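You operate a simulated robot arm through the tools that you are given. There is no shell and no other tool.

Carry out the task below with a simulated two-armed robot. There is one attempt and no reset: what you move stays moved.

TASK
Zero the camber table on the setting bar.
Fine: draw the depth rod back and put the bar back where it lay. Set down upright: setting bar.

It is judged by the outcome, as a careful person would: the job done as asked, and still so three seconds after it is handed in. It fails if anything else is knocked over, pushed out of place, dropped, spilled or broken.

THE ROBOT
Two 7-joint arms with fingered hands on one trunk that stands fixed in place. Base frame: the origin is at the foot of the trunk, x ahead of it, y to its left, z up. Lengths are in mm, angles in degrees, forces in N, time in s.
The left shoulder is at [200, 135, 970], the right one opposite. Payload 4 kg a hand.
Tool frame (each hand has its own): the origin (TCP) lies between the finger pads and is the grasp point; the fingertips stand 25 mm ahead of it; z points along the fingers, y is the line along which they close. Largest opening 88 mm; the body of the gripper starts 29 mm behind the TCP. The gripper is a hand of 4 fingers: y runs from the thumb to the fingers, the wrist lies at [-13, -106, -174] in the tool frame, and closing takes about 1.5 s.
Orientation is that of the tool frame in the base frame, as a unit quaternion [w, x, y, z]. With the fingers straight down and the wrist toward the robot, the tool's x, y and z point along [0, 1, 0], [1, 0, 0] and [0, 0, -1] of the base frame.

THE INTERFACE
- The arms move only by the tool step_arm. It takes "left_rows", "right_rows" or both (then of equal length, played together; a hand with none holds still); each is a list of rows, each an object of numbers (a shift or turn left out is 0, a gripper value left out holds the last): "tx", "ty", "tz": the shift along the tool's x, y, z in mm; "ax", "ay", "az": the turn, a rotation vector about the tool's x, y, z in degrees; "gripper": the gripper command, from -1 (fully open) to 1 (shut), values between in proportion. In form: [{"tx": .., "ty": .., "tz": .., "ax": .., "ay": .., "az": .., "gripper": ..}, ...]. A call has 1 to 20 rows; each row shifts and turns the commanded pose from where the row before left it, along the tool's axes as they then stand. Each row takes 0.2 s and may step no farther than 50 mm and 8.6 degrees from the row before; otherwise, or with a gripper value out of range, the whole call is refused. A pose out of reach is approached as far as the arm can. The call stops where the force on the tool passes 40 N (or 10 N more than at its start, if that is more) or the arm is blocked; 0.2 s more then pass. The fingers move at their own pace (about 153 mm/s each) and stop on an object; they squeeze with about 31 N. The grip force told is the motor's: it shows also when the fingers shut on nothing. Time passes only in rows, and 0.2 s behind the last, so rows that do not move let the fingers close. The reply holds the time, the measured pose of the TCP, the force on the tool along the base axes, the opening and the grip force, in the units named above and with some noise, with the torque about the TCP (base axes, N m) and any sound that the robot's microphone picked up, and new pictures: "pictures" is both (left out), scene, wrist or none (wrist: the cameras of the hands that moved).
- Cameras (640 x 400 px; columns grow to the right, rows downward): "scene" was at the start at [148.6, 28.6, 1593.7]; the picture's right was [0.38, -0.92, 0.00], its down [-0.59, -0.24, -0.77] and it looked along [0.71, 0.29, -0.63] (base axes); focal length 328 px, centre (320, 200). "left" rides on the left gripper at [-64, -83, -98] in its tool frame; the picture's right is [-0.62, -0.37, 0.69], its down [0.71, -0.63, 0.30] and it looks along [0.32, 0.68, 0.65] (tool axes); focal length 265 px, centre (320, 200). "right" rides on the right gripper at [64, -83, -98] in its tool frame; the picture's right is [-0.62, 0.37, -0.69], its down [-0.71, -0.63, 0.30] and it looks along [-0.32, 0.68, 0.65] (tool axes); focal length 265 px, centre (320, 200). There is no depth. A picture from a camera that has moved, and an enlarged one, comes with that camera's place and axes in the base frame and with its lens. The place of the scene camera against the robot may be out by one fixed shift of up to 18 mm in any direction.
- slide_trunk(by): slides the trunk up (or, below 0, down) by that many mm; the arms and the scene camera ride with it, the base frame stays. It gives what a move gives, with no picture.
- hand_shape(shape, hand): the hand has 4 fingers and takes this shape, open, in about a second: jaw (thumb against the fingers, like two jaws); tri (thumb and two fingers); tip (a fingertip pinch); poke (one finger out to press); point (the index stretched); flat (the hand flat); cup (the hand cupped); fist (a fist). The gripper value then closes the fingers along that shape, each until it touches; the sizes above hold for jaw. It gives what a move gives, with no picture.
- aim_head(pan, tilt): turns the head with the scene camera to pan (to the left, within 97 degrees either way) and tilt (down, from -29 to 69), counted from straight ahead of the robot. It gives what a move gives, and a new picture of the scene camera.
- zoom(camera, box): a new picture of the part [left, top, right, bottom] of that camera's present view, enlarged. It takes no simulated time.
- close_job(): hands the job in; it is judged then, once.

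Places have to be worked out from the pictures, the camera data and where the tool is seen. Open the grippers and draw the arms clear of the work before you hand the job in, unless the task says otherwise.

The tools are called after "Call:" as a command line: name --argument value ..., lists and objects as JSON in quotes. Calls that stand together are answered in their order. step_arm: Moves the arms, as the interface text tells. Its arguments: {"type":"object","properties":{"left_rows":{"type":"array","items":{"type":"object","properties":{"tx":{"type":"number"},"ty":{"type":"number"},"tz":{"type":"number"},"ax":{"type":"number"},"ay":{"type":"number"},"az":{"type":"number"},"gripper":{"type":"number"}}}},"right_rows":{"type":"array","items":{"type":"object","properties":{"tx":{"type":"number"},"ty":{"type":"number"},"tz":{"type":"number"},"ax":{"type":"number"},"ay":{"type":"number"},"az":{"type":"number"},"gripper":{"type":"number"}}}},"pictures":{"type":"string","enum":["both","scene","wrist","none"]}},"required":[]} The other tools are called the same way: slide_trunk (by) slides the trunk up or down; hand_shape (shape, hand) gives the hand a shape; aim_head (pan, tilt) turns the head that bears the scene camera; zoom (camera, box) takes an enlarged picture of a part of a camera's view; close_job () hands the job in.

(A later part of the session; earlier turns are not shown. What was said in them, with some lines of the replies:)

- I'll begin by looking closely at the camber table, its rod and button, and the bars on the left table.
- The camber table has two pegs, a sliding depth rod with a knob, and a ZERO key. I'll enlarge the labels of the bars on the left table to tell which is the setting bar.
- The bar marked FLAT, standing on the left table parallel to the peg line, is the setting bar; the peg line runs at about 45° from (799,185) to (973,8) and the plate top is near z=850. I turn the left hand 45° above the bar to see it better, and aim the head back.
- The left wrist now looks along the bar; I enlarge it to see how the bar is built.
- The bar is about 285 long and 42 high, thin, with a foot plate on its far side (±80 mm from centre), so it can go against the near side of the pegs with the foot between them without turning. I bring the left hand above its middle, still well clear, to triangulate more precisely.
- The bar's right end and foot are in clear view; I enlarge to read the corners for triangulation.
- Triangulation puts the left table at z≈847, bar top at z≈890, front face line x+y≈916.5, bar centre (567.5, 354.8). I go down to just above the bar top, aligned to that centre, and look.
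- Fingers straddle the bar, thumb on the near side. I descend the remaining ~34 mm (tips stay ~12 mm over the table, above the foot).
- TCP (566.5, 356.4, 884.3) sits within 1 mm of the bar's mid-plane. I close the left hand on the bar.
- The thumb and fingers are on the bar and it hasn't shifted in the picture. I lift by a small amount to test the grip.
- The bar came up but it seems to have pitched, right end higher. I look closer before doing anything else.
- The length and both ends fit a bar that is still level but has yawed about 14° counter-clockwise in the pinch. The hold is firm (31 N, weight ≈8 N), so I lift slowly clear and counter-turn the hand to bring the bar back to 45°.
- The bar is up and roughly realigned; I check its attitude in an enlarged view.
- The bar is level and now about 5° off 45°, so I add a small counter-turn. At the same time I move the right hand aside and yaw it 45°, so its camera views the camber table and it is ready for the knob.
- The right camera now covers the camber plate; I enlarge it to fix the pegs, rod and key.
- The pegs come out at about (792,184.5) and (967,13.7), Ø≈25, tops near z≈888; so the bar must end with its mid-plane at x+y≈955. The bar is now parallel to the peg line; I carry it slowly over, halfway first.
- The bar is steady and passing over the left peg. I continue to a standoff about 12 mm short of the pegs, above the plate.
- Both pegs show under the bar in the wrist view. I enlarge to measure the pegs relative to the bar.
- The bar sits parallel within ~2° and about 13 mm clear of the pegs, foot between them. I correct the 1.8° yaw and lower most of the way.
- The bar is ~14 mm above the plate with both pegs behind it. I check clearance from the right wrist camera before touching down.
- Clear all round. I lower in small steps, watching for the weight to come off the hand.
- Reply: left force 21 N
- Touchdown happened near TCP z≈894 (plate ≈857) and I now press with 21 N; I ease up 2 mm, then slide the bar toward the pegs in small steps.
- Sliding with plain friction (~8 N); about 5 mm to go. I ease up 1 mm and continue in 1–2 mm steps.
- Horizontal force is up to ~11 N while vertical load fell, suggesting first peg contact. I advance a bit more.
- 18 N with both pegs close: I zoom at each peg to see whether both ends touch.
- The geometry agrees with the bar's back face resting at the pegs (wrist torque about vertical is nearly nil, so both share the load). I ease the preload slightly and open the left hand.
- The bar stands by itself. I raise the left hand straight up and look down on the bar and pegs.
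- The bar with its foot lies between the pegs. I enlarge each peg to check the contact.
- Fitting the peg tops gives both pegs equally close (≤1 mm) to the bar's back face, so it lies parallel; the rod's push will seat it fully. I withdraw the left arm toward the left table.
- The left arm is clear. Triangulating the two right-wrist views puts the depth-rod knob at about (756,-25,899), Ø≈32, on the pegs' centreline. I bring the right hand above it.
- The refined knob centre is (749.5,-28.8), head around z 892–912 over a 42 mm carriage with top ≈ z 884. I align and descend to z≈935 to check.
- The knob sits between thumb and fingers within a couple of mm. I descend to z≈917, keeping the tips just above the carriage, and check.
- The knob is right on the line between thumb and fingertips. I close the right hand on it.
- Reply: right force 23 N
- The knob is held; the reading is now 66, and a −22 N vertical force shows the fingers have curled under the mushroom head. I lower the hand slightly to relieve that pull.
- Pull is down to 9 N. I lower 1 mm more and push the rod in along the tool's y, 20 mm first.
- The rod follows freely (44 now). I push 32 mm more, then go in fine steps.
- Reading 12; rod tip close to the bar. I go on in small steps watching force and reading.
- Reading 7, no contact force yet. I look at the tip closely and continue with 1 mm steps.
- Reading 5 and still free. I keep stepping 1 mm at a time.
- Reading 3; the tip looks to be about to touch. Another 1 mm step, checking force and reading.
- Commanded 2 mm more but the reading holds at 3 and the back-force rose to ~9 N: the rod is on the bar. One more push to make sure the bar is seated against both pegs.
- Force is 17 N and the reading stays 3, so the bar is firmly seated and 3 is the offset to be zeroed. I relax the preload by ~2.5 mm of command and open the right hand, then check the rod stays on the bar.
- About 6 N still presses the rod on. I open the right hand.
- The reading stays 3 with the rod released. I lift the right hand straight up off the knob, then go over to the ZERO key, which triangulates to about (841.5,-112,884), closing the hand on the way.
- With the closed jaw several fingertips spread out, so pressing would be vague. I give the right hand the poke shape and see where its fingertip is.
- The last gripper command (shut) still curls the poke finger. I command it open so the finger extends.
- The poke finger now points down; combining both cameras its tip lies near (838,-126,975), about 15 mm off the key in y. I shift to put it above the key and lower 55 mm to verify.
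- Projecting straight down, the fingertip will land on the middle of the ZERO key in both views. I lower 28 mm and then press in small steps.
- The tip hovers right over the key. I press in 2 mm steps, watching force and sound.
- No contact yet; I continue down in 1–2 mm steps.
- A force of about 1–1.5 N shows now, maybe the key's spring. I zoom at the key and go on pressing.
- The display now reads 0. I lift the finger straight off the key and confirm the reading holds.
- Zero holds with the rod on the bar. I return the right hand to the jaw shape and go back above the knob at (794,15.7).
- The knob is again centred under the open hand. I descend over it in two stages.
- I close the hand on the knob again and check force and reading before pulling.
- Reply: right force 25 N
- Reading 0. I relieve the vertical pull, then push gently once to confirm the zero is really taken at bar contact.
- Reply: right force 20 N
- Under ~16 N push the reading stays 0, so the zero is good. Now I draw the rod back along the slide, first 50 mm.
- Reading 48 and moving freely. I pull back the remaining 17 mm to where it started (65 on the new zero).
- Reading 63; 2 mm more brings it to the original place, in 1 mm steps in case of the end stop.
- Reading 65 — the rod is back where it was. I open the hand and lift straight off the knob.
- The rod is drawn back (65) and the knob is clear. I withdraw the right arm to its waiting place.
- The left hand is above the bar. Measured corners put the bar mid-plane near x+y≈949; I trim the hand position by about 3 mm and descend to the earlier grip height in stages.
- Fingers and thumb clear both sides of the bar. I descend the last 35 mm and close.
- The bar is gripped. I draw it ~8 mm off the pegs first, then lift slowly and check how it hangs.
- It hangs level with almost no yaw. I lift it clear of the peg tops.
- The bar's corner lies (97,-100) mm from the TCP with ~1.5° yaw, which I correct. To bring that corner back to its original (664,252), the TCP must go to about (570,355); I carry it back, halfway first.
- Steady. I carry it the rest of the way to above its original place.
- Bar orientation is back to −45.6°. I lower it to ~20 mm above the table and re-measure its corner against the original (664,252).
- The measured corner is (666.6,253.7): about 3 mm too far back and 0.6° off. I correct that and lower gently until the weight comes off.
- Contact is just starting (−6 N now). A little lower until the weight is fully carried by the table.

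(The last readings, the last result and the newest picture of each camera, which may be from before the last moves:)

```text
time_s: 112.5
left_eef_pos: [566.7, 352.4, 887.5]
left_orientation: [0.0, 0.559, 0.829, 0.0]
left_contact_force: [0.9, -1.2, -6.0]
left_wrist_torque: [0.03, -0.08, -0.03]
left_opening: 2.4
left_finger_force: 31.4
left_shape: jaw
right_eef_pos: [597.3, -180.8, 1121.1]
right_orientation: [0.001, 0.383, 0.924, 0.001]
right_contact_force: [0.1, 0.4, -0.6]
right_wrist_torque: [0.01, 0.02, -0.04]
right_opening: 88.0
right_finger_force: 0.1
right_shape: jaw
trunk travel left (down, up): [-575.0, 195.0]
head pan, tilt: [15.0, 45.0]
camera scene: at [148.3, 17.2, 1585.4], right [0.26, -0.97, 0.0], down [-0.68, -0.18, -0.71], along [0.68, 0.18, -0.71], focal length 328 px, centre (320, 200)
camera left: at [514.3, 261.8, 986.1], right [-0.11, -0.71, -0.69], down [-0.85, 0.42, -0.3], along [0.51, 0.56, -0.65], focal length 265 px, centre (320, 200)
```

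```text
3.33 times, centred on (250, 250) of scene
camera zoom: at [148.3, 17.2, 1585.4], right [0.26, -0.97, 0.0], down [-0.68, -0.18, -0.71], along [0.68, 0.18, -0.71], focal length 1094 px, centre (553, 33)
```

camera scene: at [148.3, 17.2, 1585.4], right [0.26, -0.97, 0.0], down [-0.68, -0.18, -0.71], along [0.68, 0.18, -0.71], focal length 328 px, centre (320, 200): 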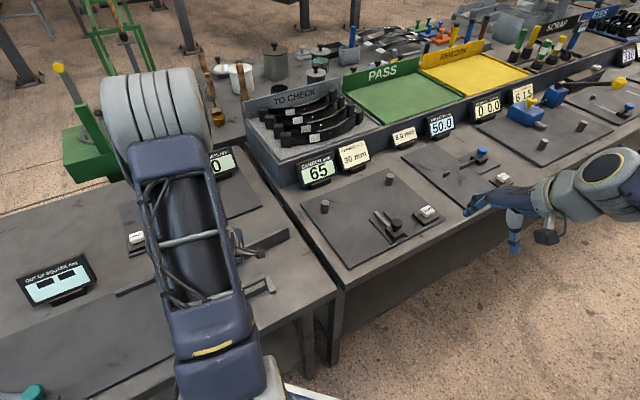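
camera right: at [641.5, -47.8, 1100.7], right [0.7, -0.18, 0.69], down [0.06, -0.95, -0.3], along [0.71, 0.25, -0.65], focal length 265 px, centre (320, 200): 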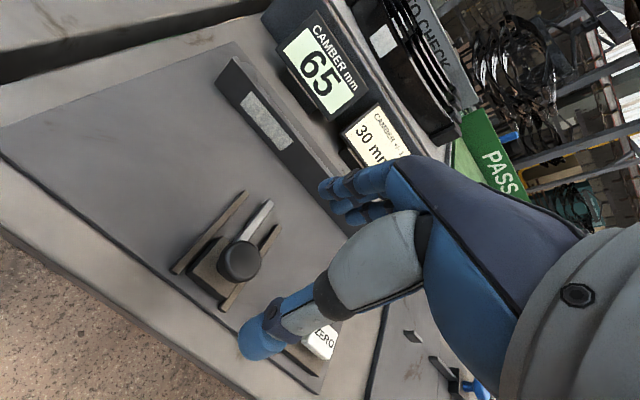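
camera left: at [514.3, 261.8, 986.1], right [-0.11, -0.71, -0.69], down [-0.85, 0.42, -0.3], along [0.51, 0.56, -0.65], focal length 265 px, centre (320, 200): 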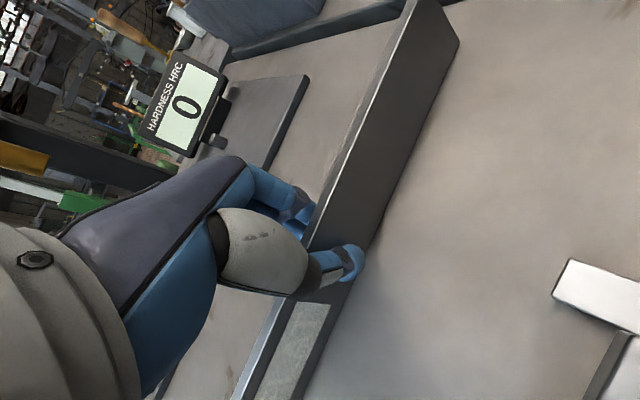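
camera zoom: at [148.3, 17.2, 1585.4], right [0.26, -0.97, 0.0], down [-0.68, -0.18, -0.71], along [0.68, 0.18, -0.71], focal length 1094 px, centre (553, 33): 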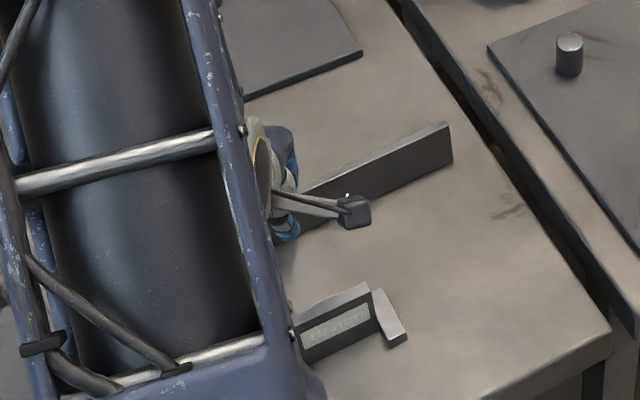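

The right corner seems to have risen relative to the hand, as if the left end touched first and the bar pitched slightly. I look closer before going on.

Call:
zoom --camera "left" --box '[220, 220, 460, 400]'

Call:
zoom --camera "left" --box '[340, 0, 500, 260]'

Call:
zoom --camera "right" --box '[0, 0, 200, 160]'

```text
2.22 times, centred on (340, 310) of left
camera zoom: at [514.3, 261.8, 986.1], right [-0.11, -0.71, -0.69], down [-0.85, 0.42, -0.3], along [0.51, 0.56, -0.65], focal length 590 px, centre (276, -44)
```

zoom: 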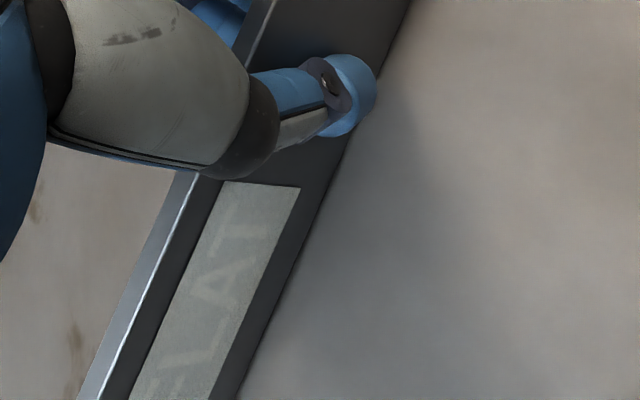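

```text
1.54 times, centred on (420, 130) of left
camera zoom: at [514.3, 261.8, 986.1], right [-0.11, -0.71, -0.69], down [-0.85, 0.42, -0.3], along [0.51, 0.56, -0.65], focal length 408 px, centre (166, 308)
```

zoom: 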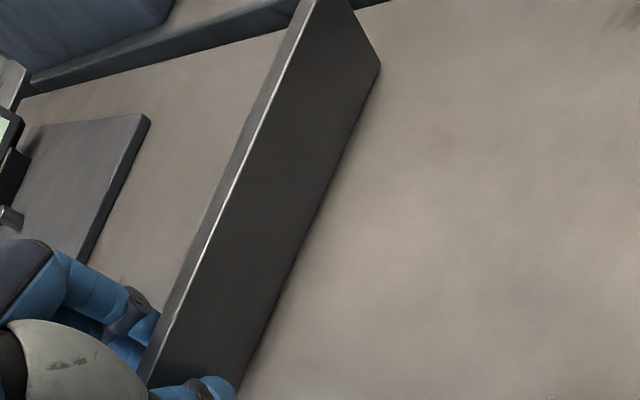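

```text
2.50 times, centred on (100, 80) of right
camera zoom: at [492.7, -196.2, 1220.1], right [0.7, -0.18, 0.69], down [0.06, -0.95, -0.3], along [0.71, 0.25, -0.65], focal length 664 px, centre (870, 500)
```

zoom: 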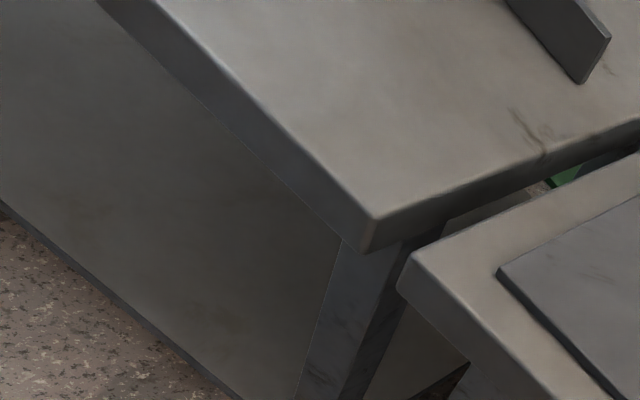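

The bar is slightly pitched with its left end down first. I keep lowering in small steps so that it levels itself on the table, watching the force.

Call:
step_arm --left_rows '[{"tz": 1}, {}]' --pictures "none"

Call:
step_arm --left_rows '[{"tz": 1}, {}]' --pictures "wrist"

Call:
zoom --camera "scene" --box '[180, 190, 320, 310]'

```text
time_s: 113.1
left_eef_pos: [566.7, 352.1, 886.4]
left_orientation: [0.0, 0.558, 0.83, 0.0]
left_contact_force: [-1.2, -0.6, -4.7]
left_wrist_torque: [0.01, -0.04, -0.05]
left_opening: 2.4
left_finger_force: 31.2
left_shape: jaw
right_eef_pos: [597.8, -181.8, 1121.1]
right_orientation: [0.0, 0.383, 0.924, 0.0]
right_contact_force: [-0.1, -0.5, 0.2]
right_wrist_torque: [-0.03, 0.01, 0.01]
right_opening: 87.9
right_finger_force: 0.0
right_shape: jaw
trunk travel left (down, up): [-575.0, 195.0]
head pan, tilt: [15.0, 45.0]
```

```text
time_s: 113.7
left_eef_pos: [567.7, 352.4, 885.9]
left_orientation: [0.0, 0.558, 0.83, 0.0]
left_contact_force: [-2.3, -1.9, 1.6]
left_wrist_torque: [-0.03, -0.05, -0.07]
left_opening: 2.4
left_finger_force: 31.5
left_shape: jaw
right_eef_pos: [596.2, -180.7, 1122.1]
right_orientation: [0.0, 0.382, 0.924, 0.001]
right_contact_force: [0.6, -0.7, -0.3]
right_wrist_torque: [0.01, -0.03, -0.01]
right_opening: 87.9
right_finger_force: 0.1
right_shape: jaw
trunk travel left (down, up): [-575.0, 195.0]
head pan, tilt: [15.0, 45.0]
camera left: at [514.4, 262.0, 984.5], right [-0.11, -0.71, -0.69], down [-0.85, 0.42, -0.3], along [0.51, 0.56, -0.65], focal length 265 px, centre (320, 200)
```

left: 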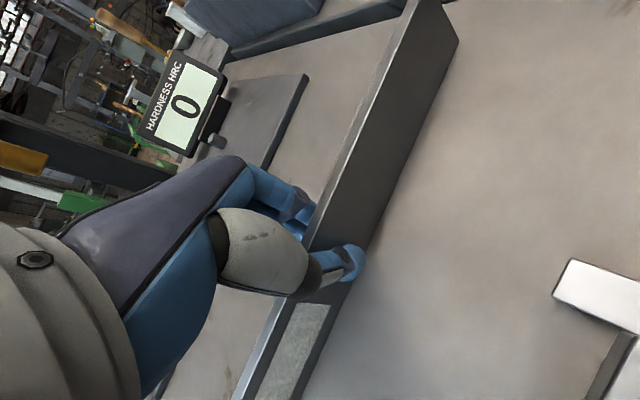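

```text
3.33 times, centred on (250, 250) of scene
camera zoom: at [148.1, 17.1, 1585.5], right [0.26, -0.97, 0.0], down [-0.68, -0.18, -0.71], along [0.68, 0.18, -0.71], focal length 1094 px, centre (553, 33)
```

zoom: 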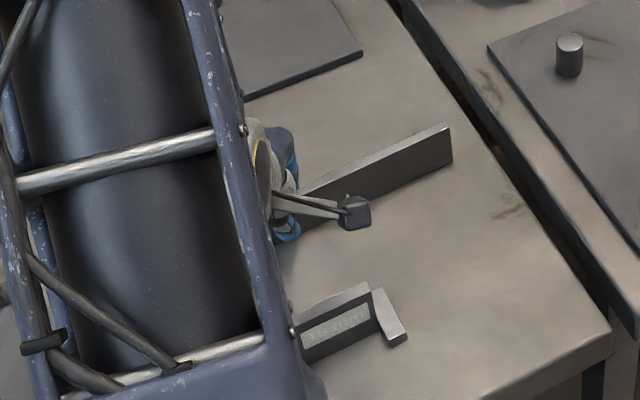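

The bar stands on the table now. Compared with the first pictures (same scene view), it is ~7 mm too far along to the right and ~2° yawed. With light contact I turn it back 2.2° and slide it those few millimetres.

Call:
step_arm --left_rows '[{"tz": -1.2}, {"az": 1.1}, {"az": 1.1}, {"tx": 2.2, "ty": -0.8}, {"tx": 2.2, "ty": -0.8}, {"tx": 2.2, "ty": -0.7}, {}]' --pictures "both"

Call:
zoom --camera "scene" --box '[180, 190, 320, 310]'

Call:
zoom --camera "left" --box '[380, 0, 500, 80]'

Call:
zoom --camera "left" --box '[200, 300, 360, 400]'

```text
time_s: 115.3
left_eef_pos: [563.0, 358.3, 885.6]
left_orientation: [0.0, 0.574, 0.819, -0.001]
left_contact_force: [2.3, -2.2, -1.5]
left_wrist_torque: [0.01, -0.12, -0.03]
left_opening: 2.3
left_finger_force: 31.1
left_shape: jaw
right_eef_pos: [597.0, -181.5, 1121.9]
right_orientation: [0.0, 0.383, 0.924, -0.001]
right_contact_force: [0.1, 0.6, -0.1]
right_wrist_torque: [0.01, 0.02, 0.0]
right_opening: 87.8
right_finger_force: 0.0
right_shape: jaw
trunk travel left (down, up): [-575.0, 195.0]
head pan, tilt: [15.0, 45.0]
camera scene: at [148.3, 17.1, 1585.5], right [0.26, -0.97, 0.0], down [-0.68, -0.18, -0.71], along [0.68, 0.18, -0.71], focal length 328 px, centre (320, 200)
camera left: at [505.9, 269.5, 984.7], right [-0.14, -0.71, -0.69], down [-0.84, 0.46, -0.3], along [0.53, 0.54, -0.65], focal length 265 px, centre (320, 200)
```

scene: 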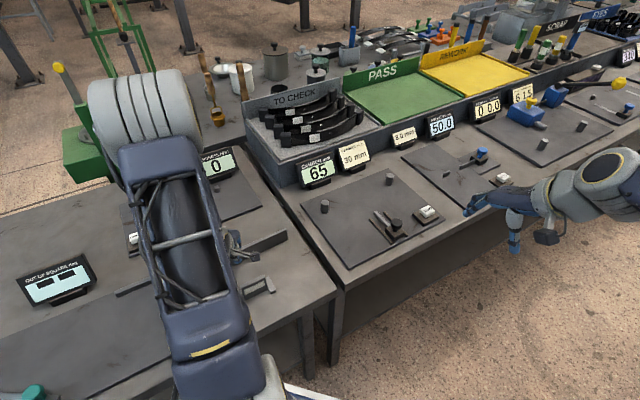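
left: 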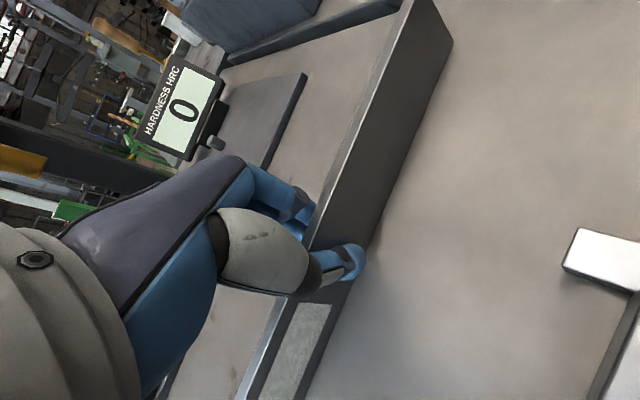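

```text
3.33 times, centred on (250, 250) of scene
camera zoom: at [148.3, 17.1, 1585.5], right [0.26, -0.97, 0.0], down [-0.68, -0.18, -0.71], along [0.68, 0.18, -0.71], focal length 1094 px, centre (553, 33)
```

zoom: 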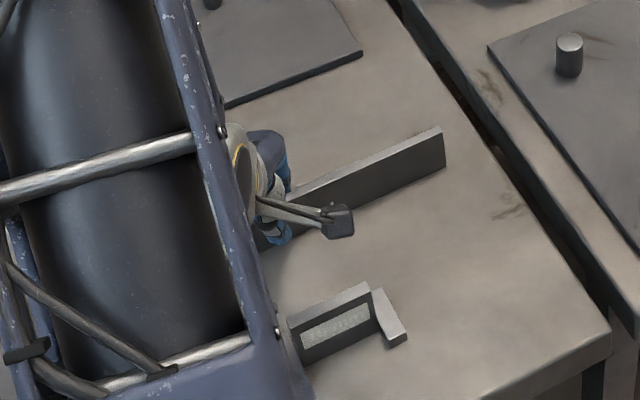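

```text
5.00 times, centred on (440, 40) of left
camera zoom: at [505.9, 269.5, 984.7], right [-0.14, -0.71, -0.69], down [-0.84, 0.46, -0.3], along [0.53, 0.54, -0.65], focal length 1327 px, centre (-280, 1000)
```

zoom: 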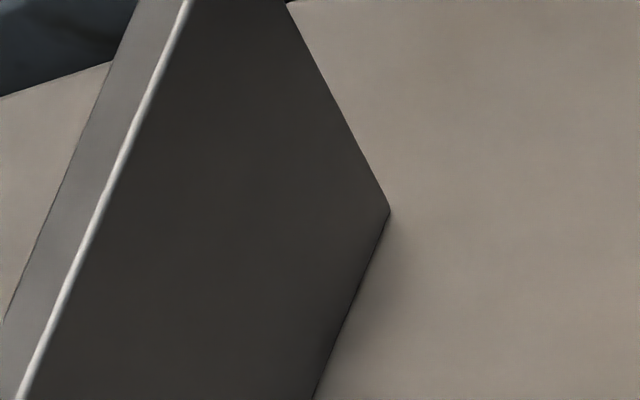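

```text
4.00 times, centred on (280, 350) of left
camera zoom: at [505.9, 269.5, 984.7], right [-0.14, -0.71, -0.69], down [-0.84, 0.46, -0.3], along [0.53, 0.54, -0.65], focal length 1062 px, centre (480, -400)
```

zoom: 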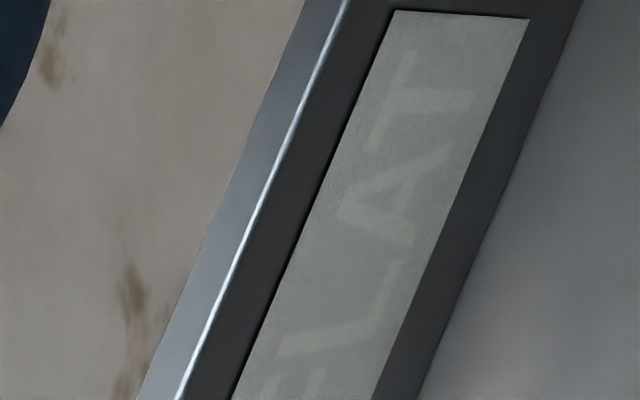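

The right end now coincides with the original picture within a millimetre or so. I settle it fully on the table and release, then compare with the very first picture.

Call:
step_arm --left_rows '[{"tz": 0.6}, {}, {"gripper": 0.5}, {"gripper": 0}, {"gripper": -0.5}, {"gripper": -1}, {"gripper": -1}, {"gripper": -1}, {"gripper": -1}, {"gripper": -1}]' --pictures "wrist"

Call:
step_arm --left_rows '[{"tz": -6}, {"tz": -12}, {"tz": -18}, {"tz": -20}, {"tz": -20}, {"tz": -20}, {}]' --pictures "wrist"

```text
time_s: 117.5
left_eef_pos: [562.4, 358.7, 885.2]
left_orientation: [0.0, 0.574, 0.819, 0.0]
left_contact_force: [-0.8, 0.1, 0.3]
left_wrist_torque: [0.01, -0.04, -0.04]
left_opening: 87.7
left_finger_force: 0.0
left_shape: jaw
right_eef_pos: [596.5, -182.6, 1122.0]
right_orientation: [-0.001, 0.384, 0.923, 0.0]
right_contact_force: [0.4, 0.1, 0.3]
right_wrist_torque: [-0.01, 0.02, 0.02]
right_opening: 87.9
right_finger_force: 0.1
right_shape: jaw
trunk travel left (down, up): [-575.0, 195.0]
head pan, tilt: [15.0, 45.0]
camera left: at [505.9, 269.4, 984.0], right [-0.14, -0.71, -0.69], down [-0.84, 0.46, -0.3], along [0.53, 0.54, -0.65], focal length 265 px, centre (320, 200)
```

left: 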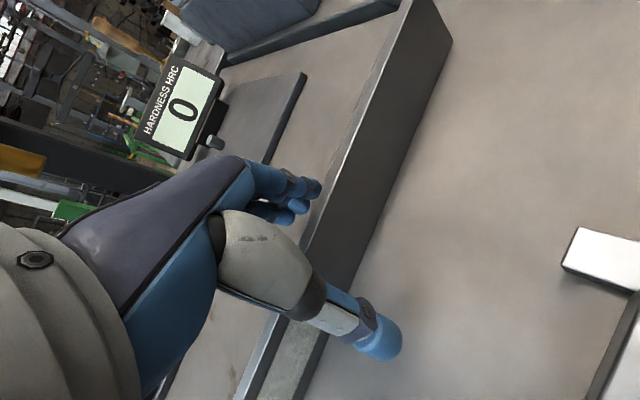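

```text
time_s: 119.1
left_eef_pos: [561.9, 357.3, 982.2]
left_orientation: [-0.001, 0.574, 0.819, 0.0]
left_contact_force: [0.2, 0.0, 0.6]
left_wrist_torque: [-0.02, -0.02, 0.0]
left_opening: 87.8
left_finger_force: 0.0
left_shape: jaw
right_eef_pos: [597.1, -180.0, 1121.7]
right_orientation: [-0.001, 0.382, 0.924, 0.0]
right_contact_force: [0.6, 0.1, -0.2]
right_wrist_torque: [0.03, 0.0, -0.01]
right_opening: 88.0
right_finger_force: 0.0
right_shape: jaw
trunk travel left (down, up): [-575.0, 195.0]
head pan, tilt: [15.0, 45.0]
camera left: at [505.8, 269.5, 1081.0], right [-0.14, -0.71, -0.69], down [-0.84, 0.46, -0.3], along [0.53, 0.54, -0.65], focal length 265 px, centre (320, 200)
```

left: 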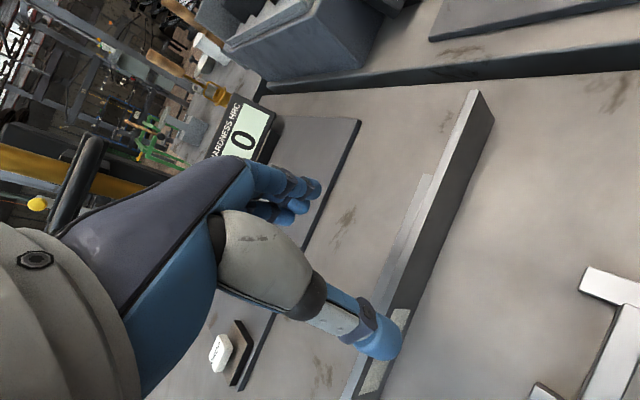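

The bar stands free. I return the left arm to its exact starting pose so that its camera gives the same view as the first picture, and set the head as at the start for a direct comparison.

Call:
step_arm --left_rows '[{"tz": -30}, {"tz": -30}, {"tz": -30, "az": 6.6}, {"tz": -30, "az": 6.6}, {"tz": -30, "az": 6.7}, {"tz": -30, "tx": -13, "ty": -14}, {"tz": -30, "tx": -13, "ty": -14}, {"tz": -30, "tx": -14, "ty": -14}, {"tz": -30, "tx": -14, "ty": -14}, {}]' --pictures "wrist"

Call:
aim_head --pan 22.3 --tilt 39.4

```text
time_s: 121.3
left_eef_pos: [508.3, 304.0, 1251.8]
left_orientation: [-0.001, 0.706, 0.708, 0.0]
left_contact_force: [0.1, -0.8, 0.3]
left_wrist_torque: [-0.04, -0.01, 0.0]
left_opening: 87.9
left_finger_force: 0.1
left_shape: jaw
right_eef_pos: [595.9, -180.9, 1121.1]
right_orientation: [0.0, 0.383, 0.924, 0.001]
right_contact_force: [0.1, 0.8, -0.4]
right_wrist_torque: [0.0, -0.04, -0.01]
right_opening: 88.0
right_finger_force: 0.1
right_shape: jaw
trunk travel left (down, up): [-575.0, 195.0]
head pan, tilt: [15.0, 45.0]
camera left: at [424.4, 240.0, 1351.4], right [-0.37, -0.62, -0.69], down [-0.63, 0.71, -0.3], along [0.68, 0.33, -0.65], focal length 265 px, centre (320, 200)
```

left: 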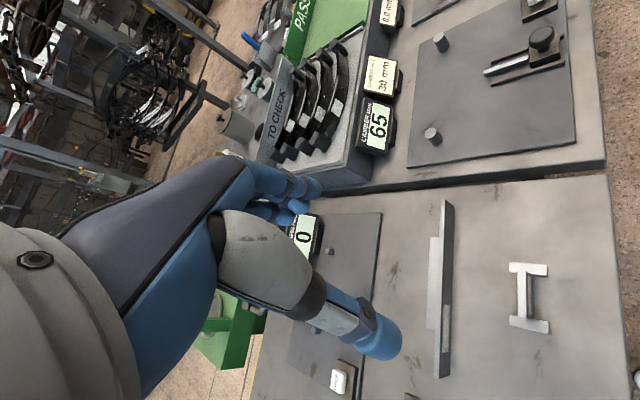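

```text
time_s: 122.0
left_eef_pos: [508.8, 303.0, 1251.8]
left_orientation: [0.0, 0.707, 0.708, -0.001]
left_contact_force: [-0.5, -0.4, -0.5]
left_wrist_torque: [0.01, 0.01, 0.0]
left_opening: 88.0
left_finger_force: 0.0
left_shape: jaw
right_eef_pos: [597.8, -180.9, 1121.0]
right_orientation: [0.001, 0.384, 0.924, -0.001]
right_contact_force: [0.0, 0.1, 0.2]
right_wrist_torque: [0.01, 0.0, 0.04]
right_opening: 87.7
right_finger_force: 0.0
right_shape: jaw
trunk travel left (down, up): [-575.0, 195.0]
head pan, tilt: [22.3, 39.4]
camera scene: at [148.6, 28.5, 1593.6], right [0.38, -0.93, 0.0], down [-0.59, -0.24, -0.77], along [0.71, 0.29, -0.64], focal length 328 px, centre (320, 200)
```

scene: 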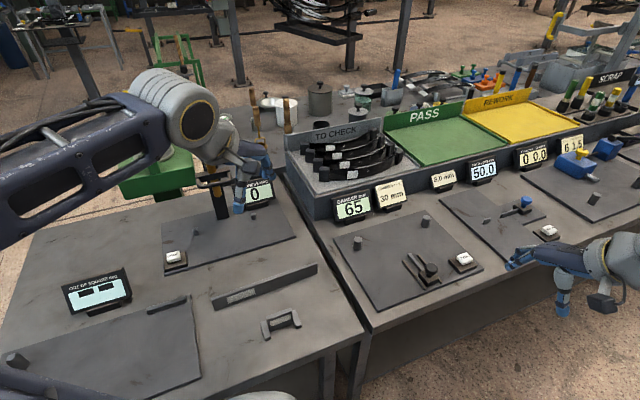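

Now the same enlargements as at the start.

Call:
zoom --camera "scene" --box '[215, 255, 325, 345]'

Call:
zoom --camera "left" --box '[390, 180, 580, 380]'

Call:
zoom --camera "scene" --box '[320, 180, 500, 320]'

```text
4.44 times, centred on (270, 300) of scene
camera zoom: at [148.6, 28.5, 1593.6], right [0.38, -0.93, 0.0], down [-0.59, -0.24, -0.77], along [0.71, 0.29, -0.64], focal length 1459 px, centre (542, -244)
```

zoom: 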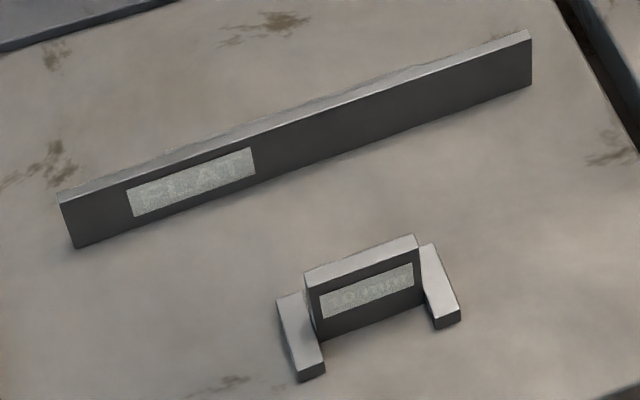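

```text
2.00 times, centred on (485, 280) of left
camera zoom: at [424.6, 239.9, 1351.1], right [-0.37, -0.62, -0.69], down [-0.63, 0.71, -0.3], along [0.68, 0.32, -0.65], focal length 531 px, centre (-10, 40)
```

zoom: 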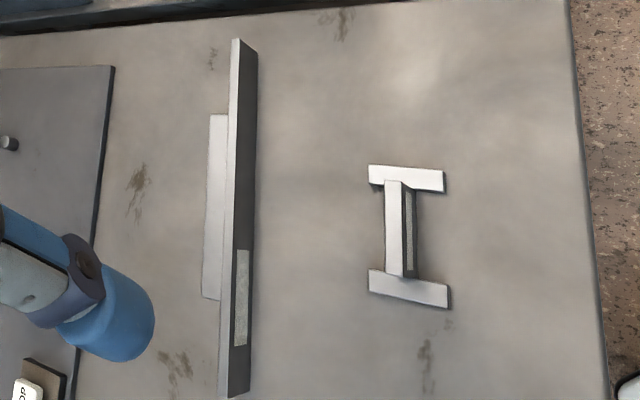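

```text
2.86 times, centred on (410, 250) of scene
camera zoom: at [148.6, 28.5, 1593.6], right [0.38, -0.93, 0.0], down [-0.59, -0.24, -0.77], along [0.71, 0.29, -0.64], focal length 938 px, centre (63, 57)
```

zoom: 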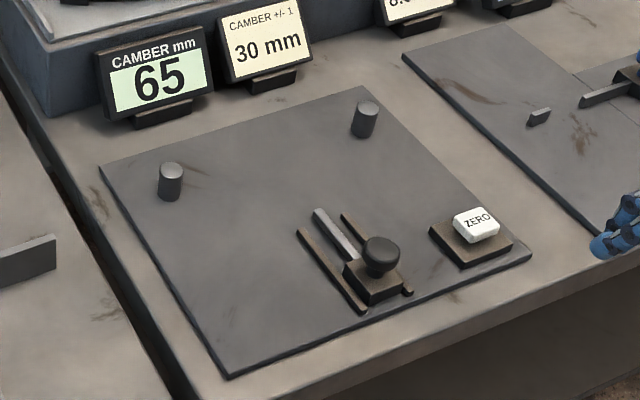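

The displays and H-gauge are unchanged, the rod shows 65 on the new zero, and the bar stands upright in its place within a few millimetres (about 2° of yaw, ends off by ~4–6 mm). Before deciding, I return the right arm to its starting pose to clear the work and take a full look.

Call:
step_arm --right_rows '[{"tz": -15, "ty": -10}, {"tz": -15, "ty": -10}, {"tz": -15, "az": 7.5}, {"tz": -15, "az": 7.5}, {"tz": -14, "az": 7.5}, {"az": 7.5}, {"az": 7.5}, {"az": 7.5}, {"tx": 20, "ty": -8}, {"tx": 25, "ty": -8}, {"tx": 25, "ty": -8}, {}]' --pictures "both"

Call:
zoom --camera "left" --box '[400, 180, 500, 390]'

```text
time_s: 124.6
left_eef_pos: [507.5, 303.9, 1252.7]
left_orientation: [0.0, 0.707, 0.707, 0.0]
left_contact_force: [-0.5, 0.5, -0.7]
left_wrist_torque: [0.0, -0.04, -0.01]
left_opening: 88.2
left_finger_force: 0.0
left_shape: jaw
right_eef_pos: [557.9, -125.8, 1195.4]
right_orientation: [0.0, 0.707, 0.707, 0.0]
right_contact_force: [0.3, -0.4, 0.1]
right_wrist_torque: [-0.04, 0.02, -0.04]
right_opening: 87.9
right_finger_force: 0.0
right_shape: jaw
trunk travel left (down, up): [-575.0, 195.0]
head pan, tilt: [22.3, 39.4]
camera scene: at [148.6, 28.5, 1593.6], right [0.38, -0.93, 0.0], down [-0.59, -0.24, -0.77], along [0.71, 0.29, -0.63], focal length 328 px, centre (320, 200)
camera right: at [474.5, -62.3, 1294.3], right [0.37, -0.62, 0.69], down [-0.63, -0.71, -0.3], along [0.68, -0.32, -0.65], focal length 265 px, centre (320, 200)
```

scene: 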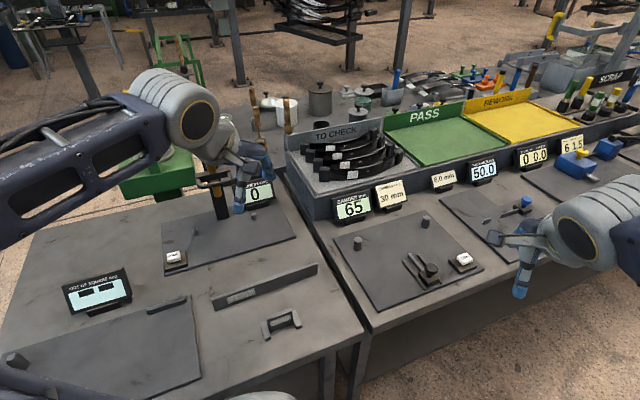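
right: 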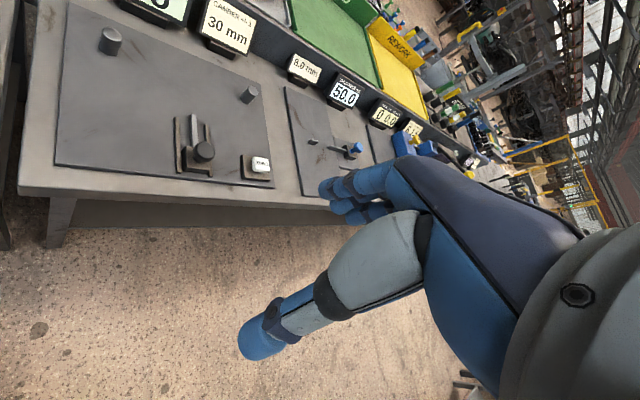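

```text
1.90 times, centred on (450, 285) of left
camera zoom: at [424.6, 239.9, 1351.1], right [-0.37, -0.62, -0.69], down [-0.63, 0.71, -0.3], along [0.68, 0.32, -0.65], focal length 506 px, centre (72, 38)
```

zoom: 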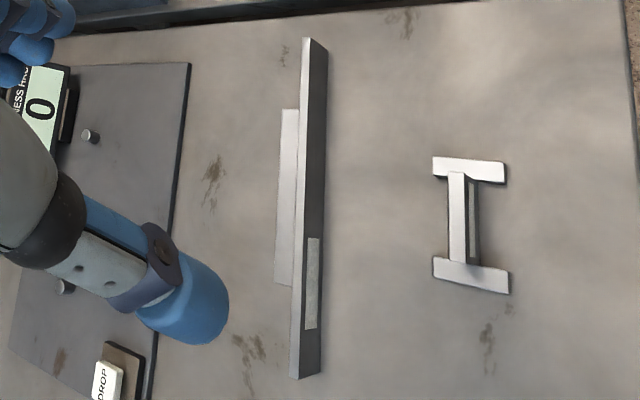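

Everything looks in order; I just check that the hardness tester behind the left arm stands untouched.

Call:
zoom --camera "scene" --box '[80, 50, 320, 250]'

Call:
zoom --camera "right" --box '[40, 0, 400, 220]'

```text
2.00 times, centred on (200, 150) of scene
camera zoom: at [148.6, 28.5, 1593.6], right [0.38, -0.93, 0.0], down [-0.59, -0.24, -0.77], along [0.71, 0.29, -0.63], focal length 656 px, centre (560, 300)
```

zoom: 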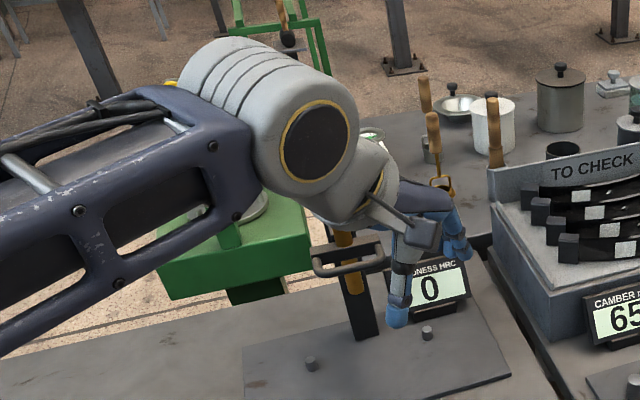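

```text
1.78 times, centred on (220, 110) of right
camera zoom: at [474.5, -62.3, 1294.3], right [0.37, -0.62, 0.69], down [-0.63, -0.71, -0.3], along [0.68, -0.32, -0.65], focal length 472 px, centre (498, 360)
```

zoom: 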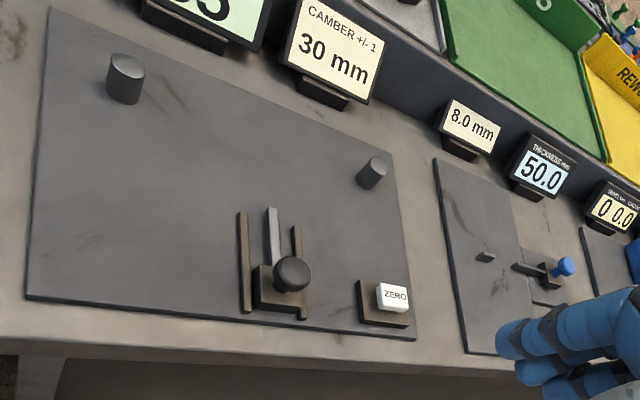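

The camber table is zeroed: it read 0 with the rod against the FLAT bar and reads 65 with the rod drawn back. The bar stands upright in its old place, within about 6 mm at the ends and 2° of yaw. Both hands are open and clear of the work, so I hand the job in.

Call:
close_job

```text
The job is handed in.
```

I zeroed the camber table on the setting bar (the one marked FLAT) and handed the job in; I haven't seen the judging result.

- **Zero:** With the bar against both pegs and the depth rod pushed onto it, the display was off by 3 mm. After I pressed ZERO it read 0, and it stayed at 0 when I pushed the rod against the bar again.
- **Depth rod:** It is drawn back to where it started. The display reads 65 there; the same spot read 68 on the old zero.
- **Setting bar:** It stands upright in its old place, but not exactly. It is turned about 2°, with its ends roughly 4–6 mm off their original positions. I judged that close enough and did not move it again.
- **Surroundings:** I saw nothing else moved or knocked over. Both hands are open and the arms are back near their starting poses, clear of the work.
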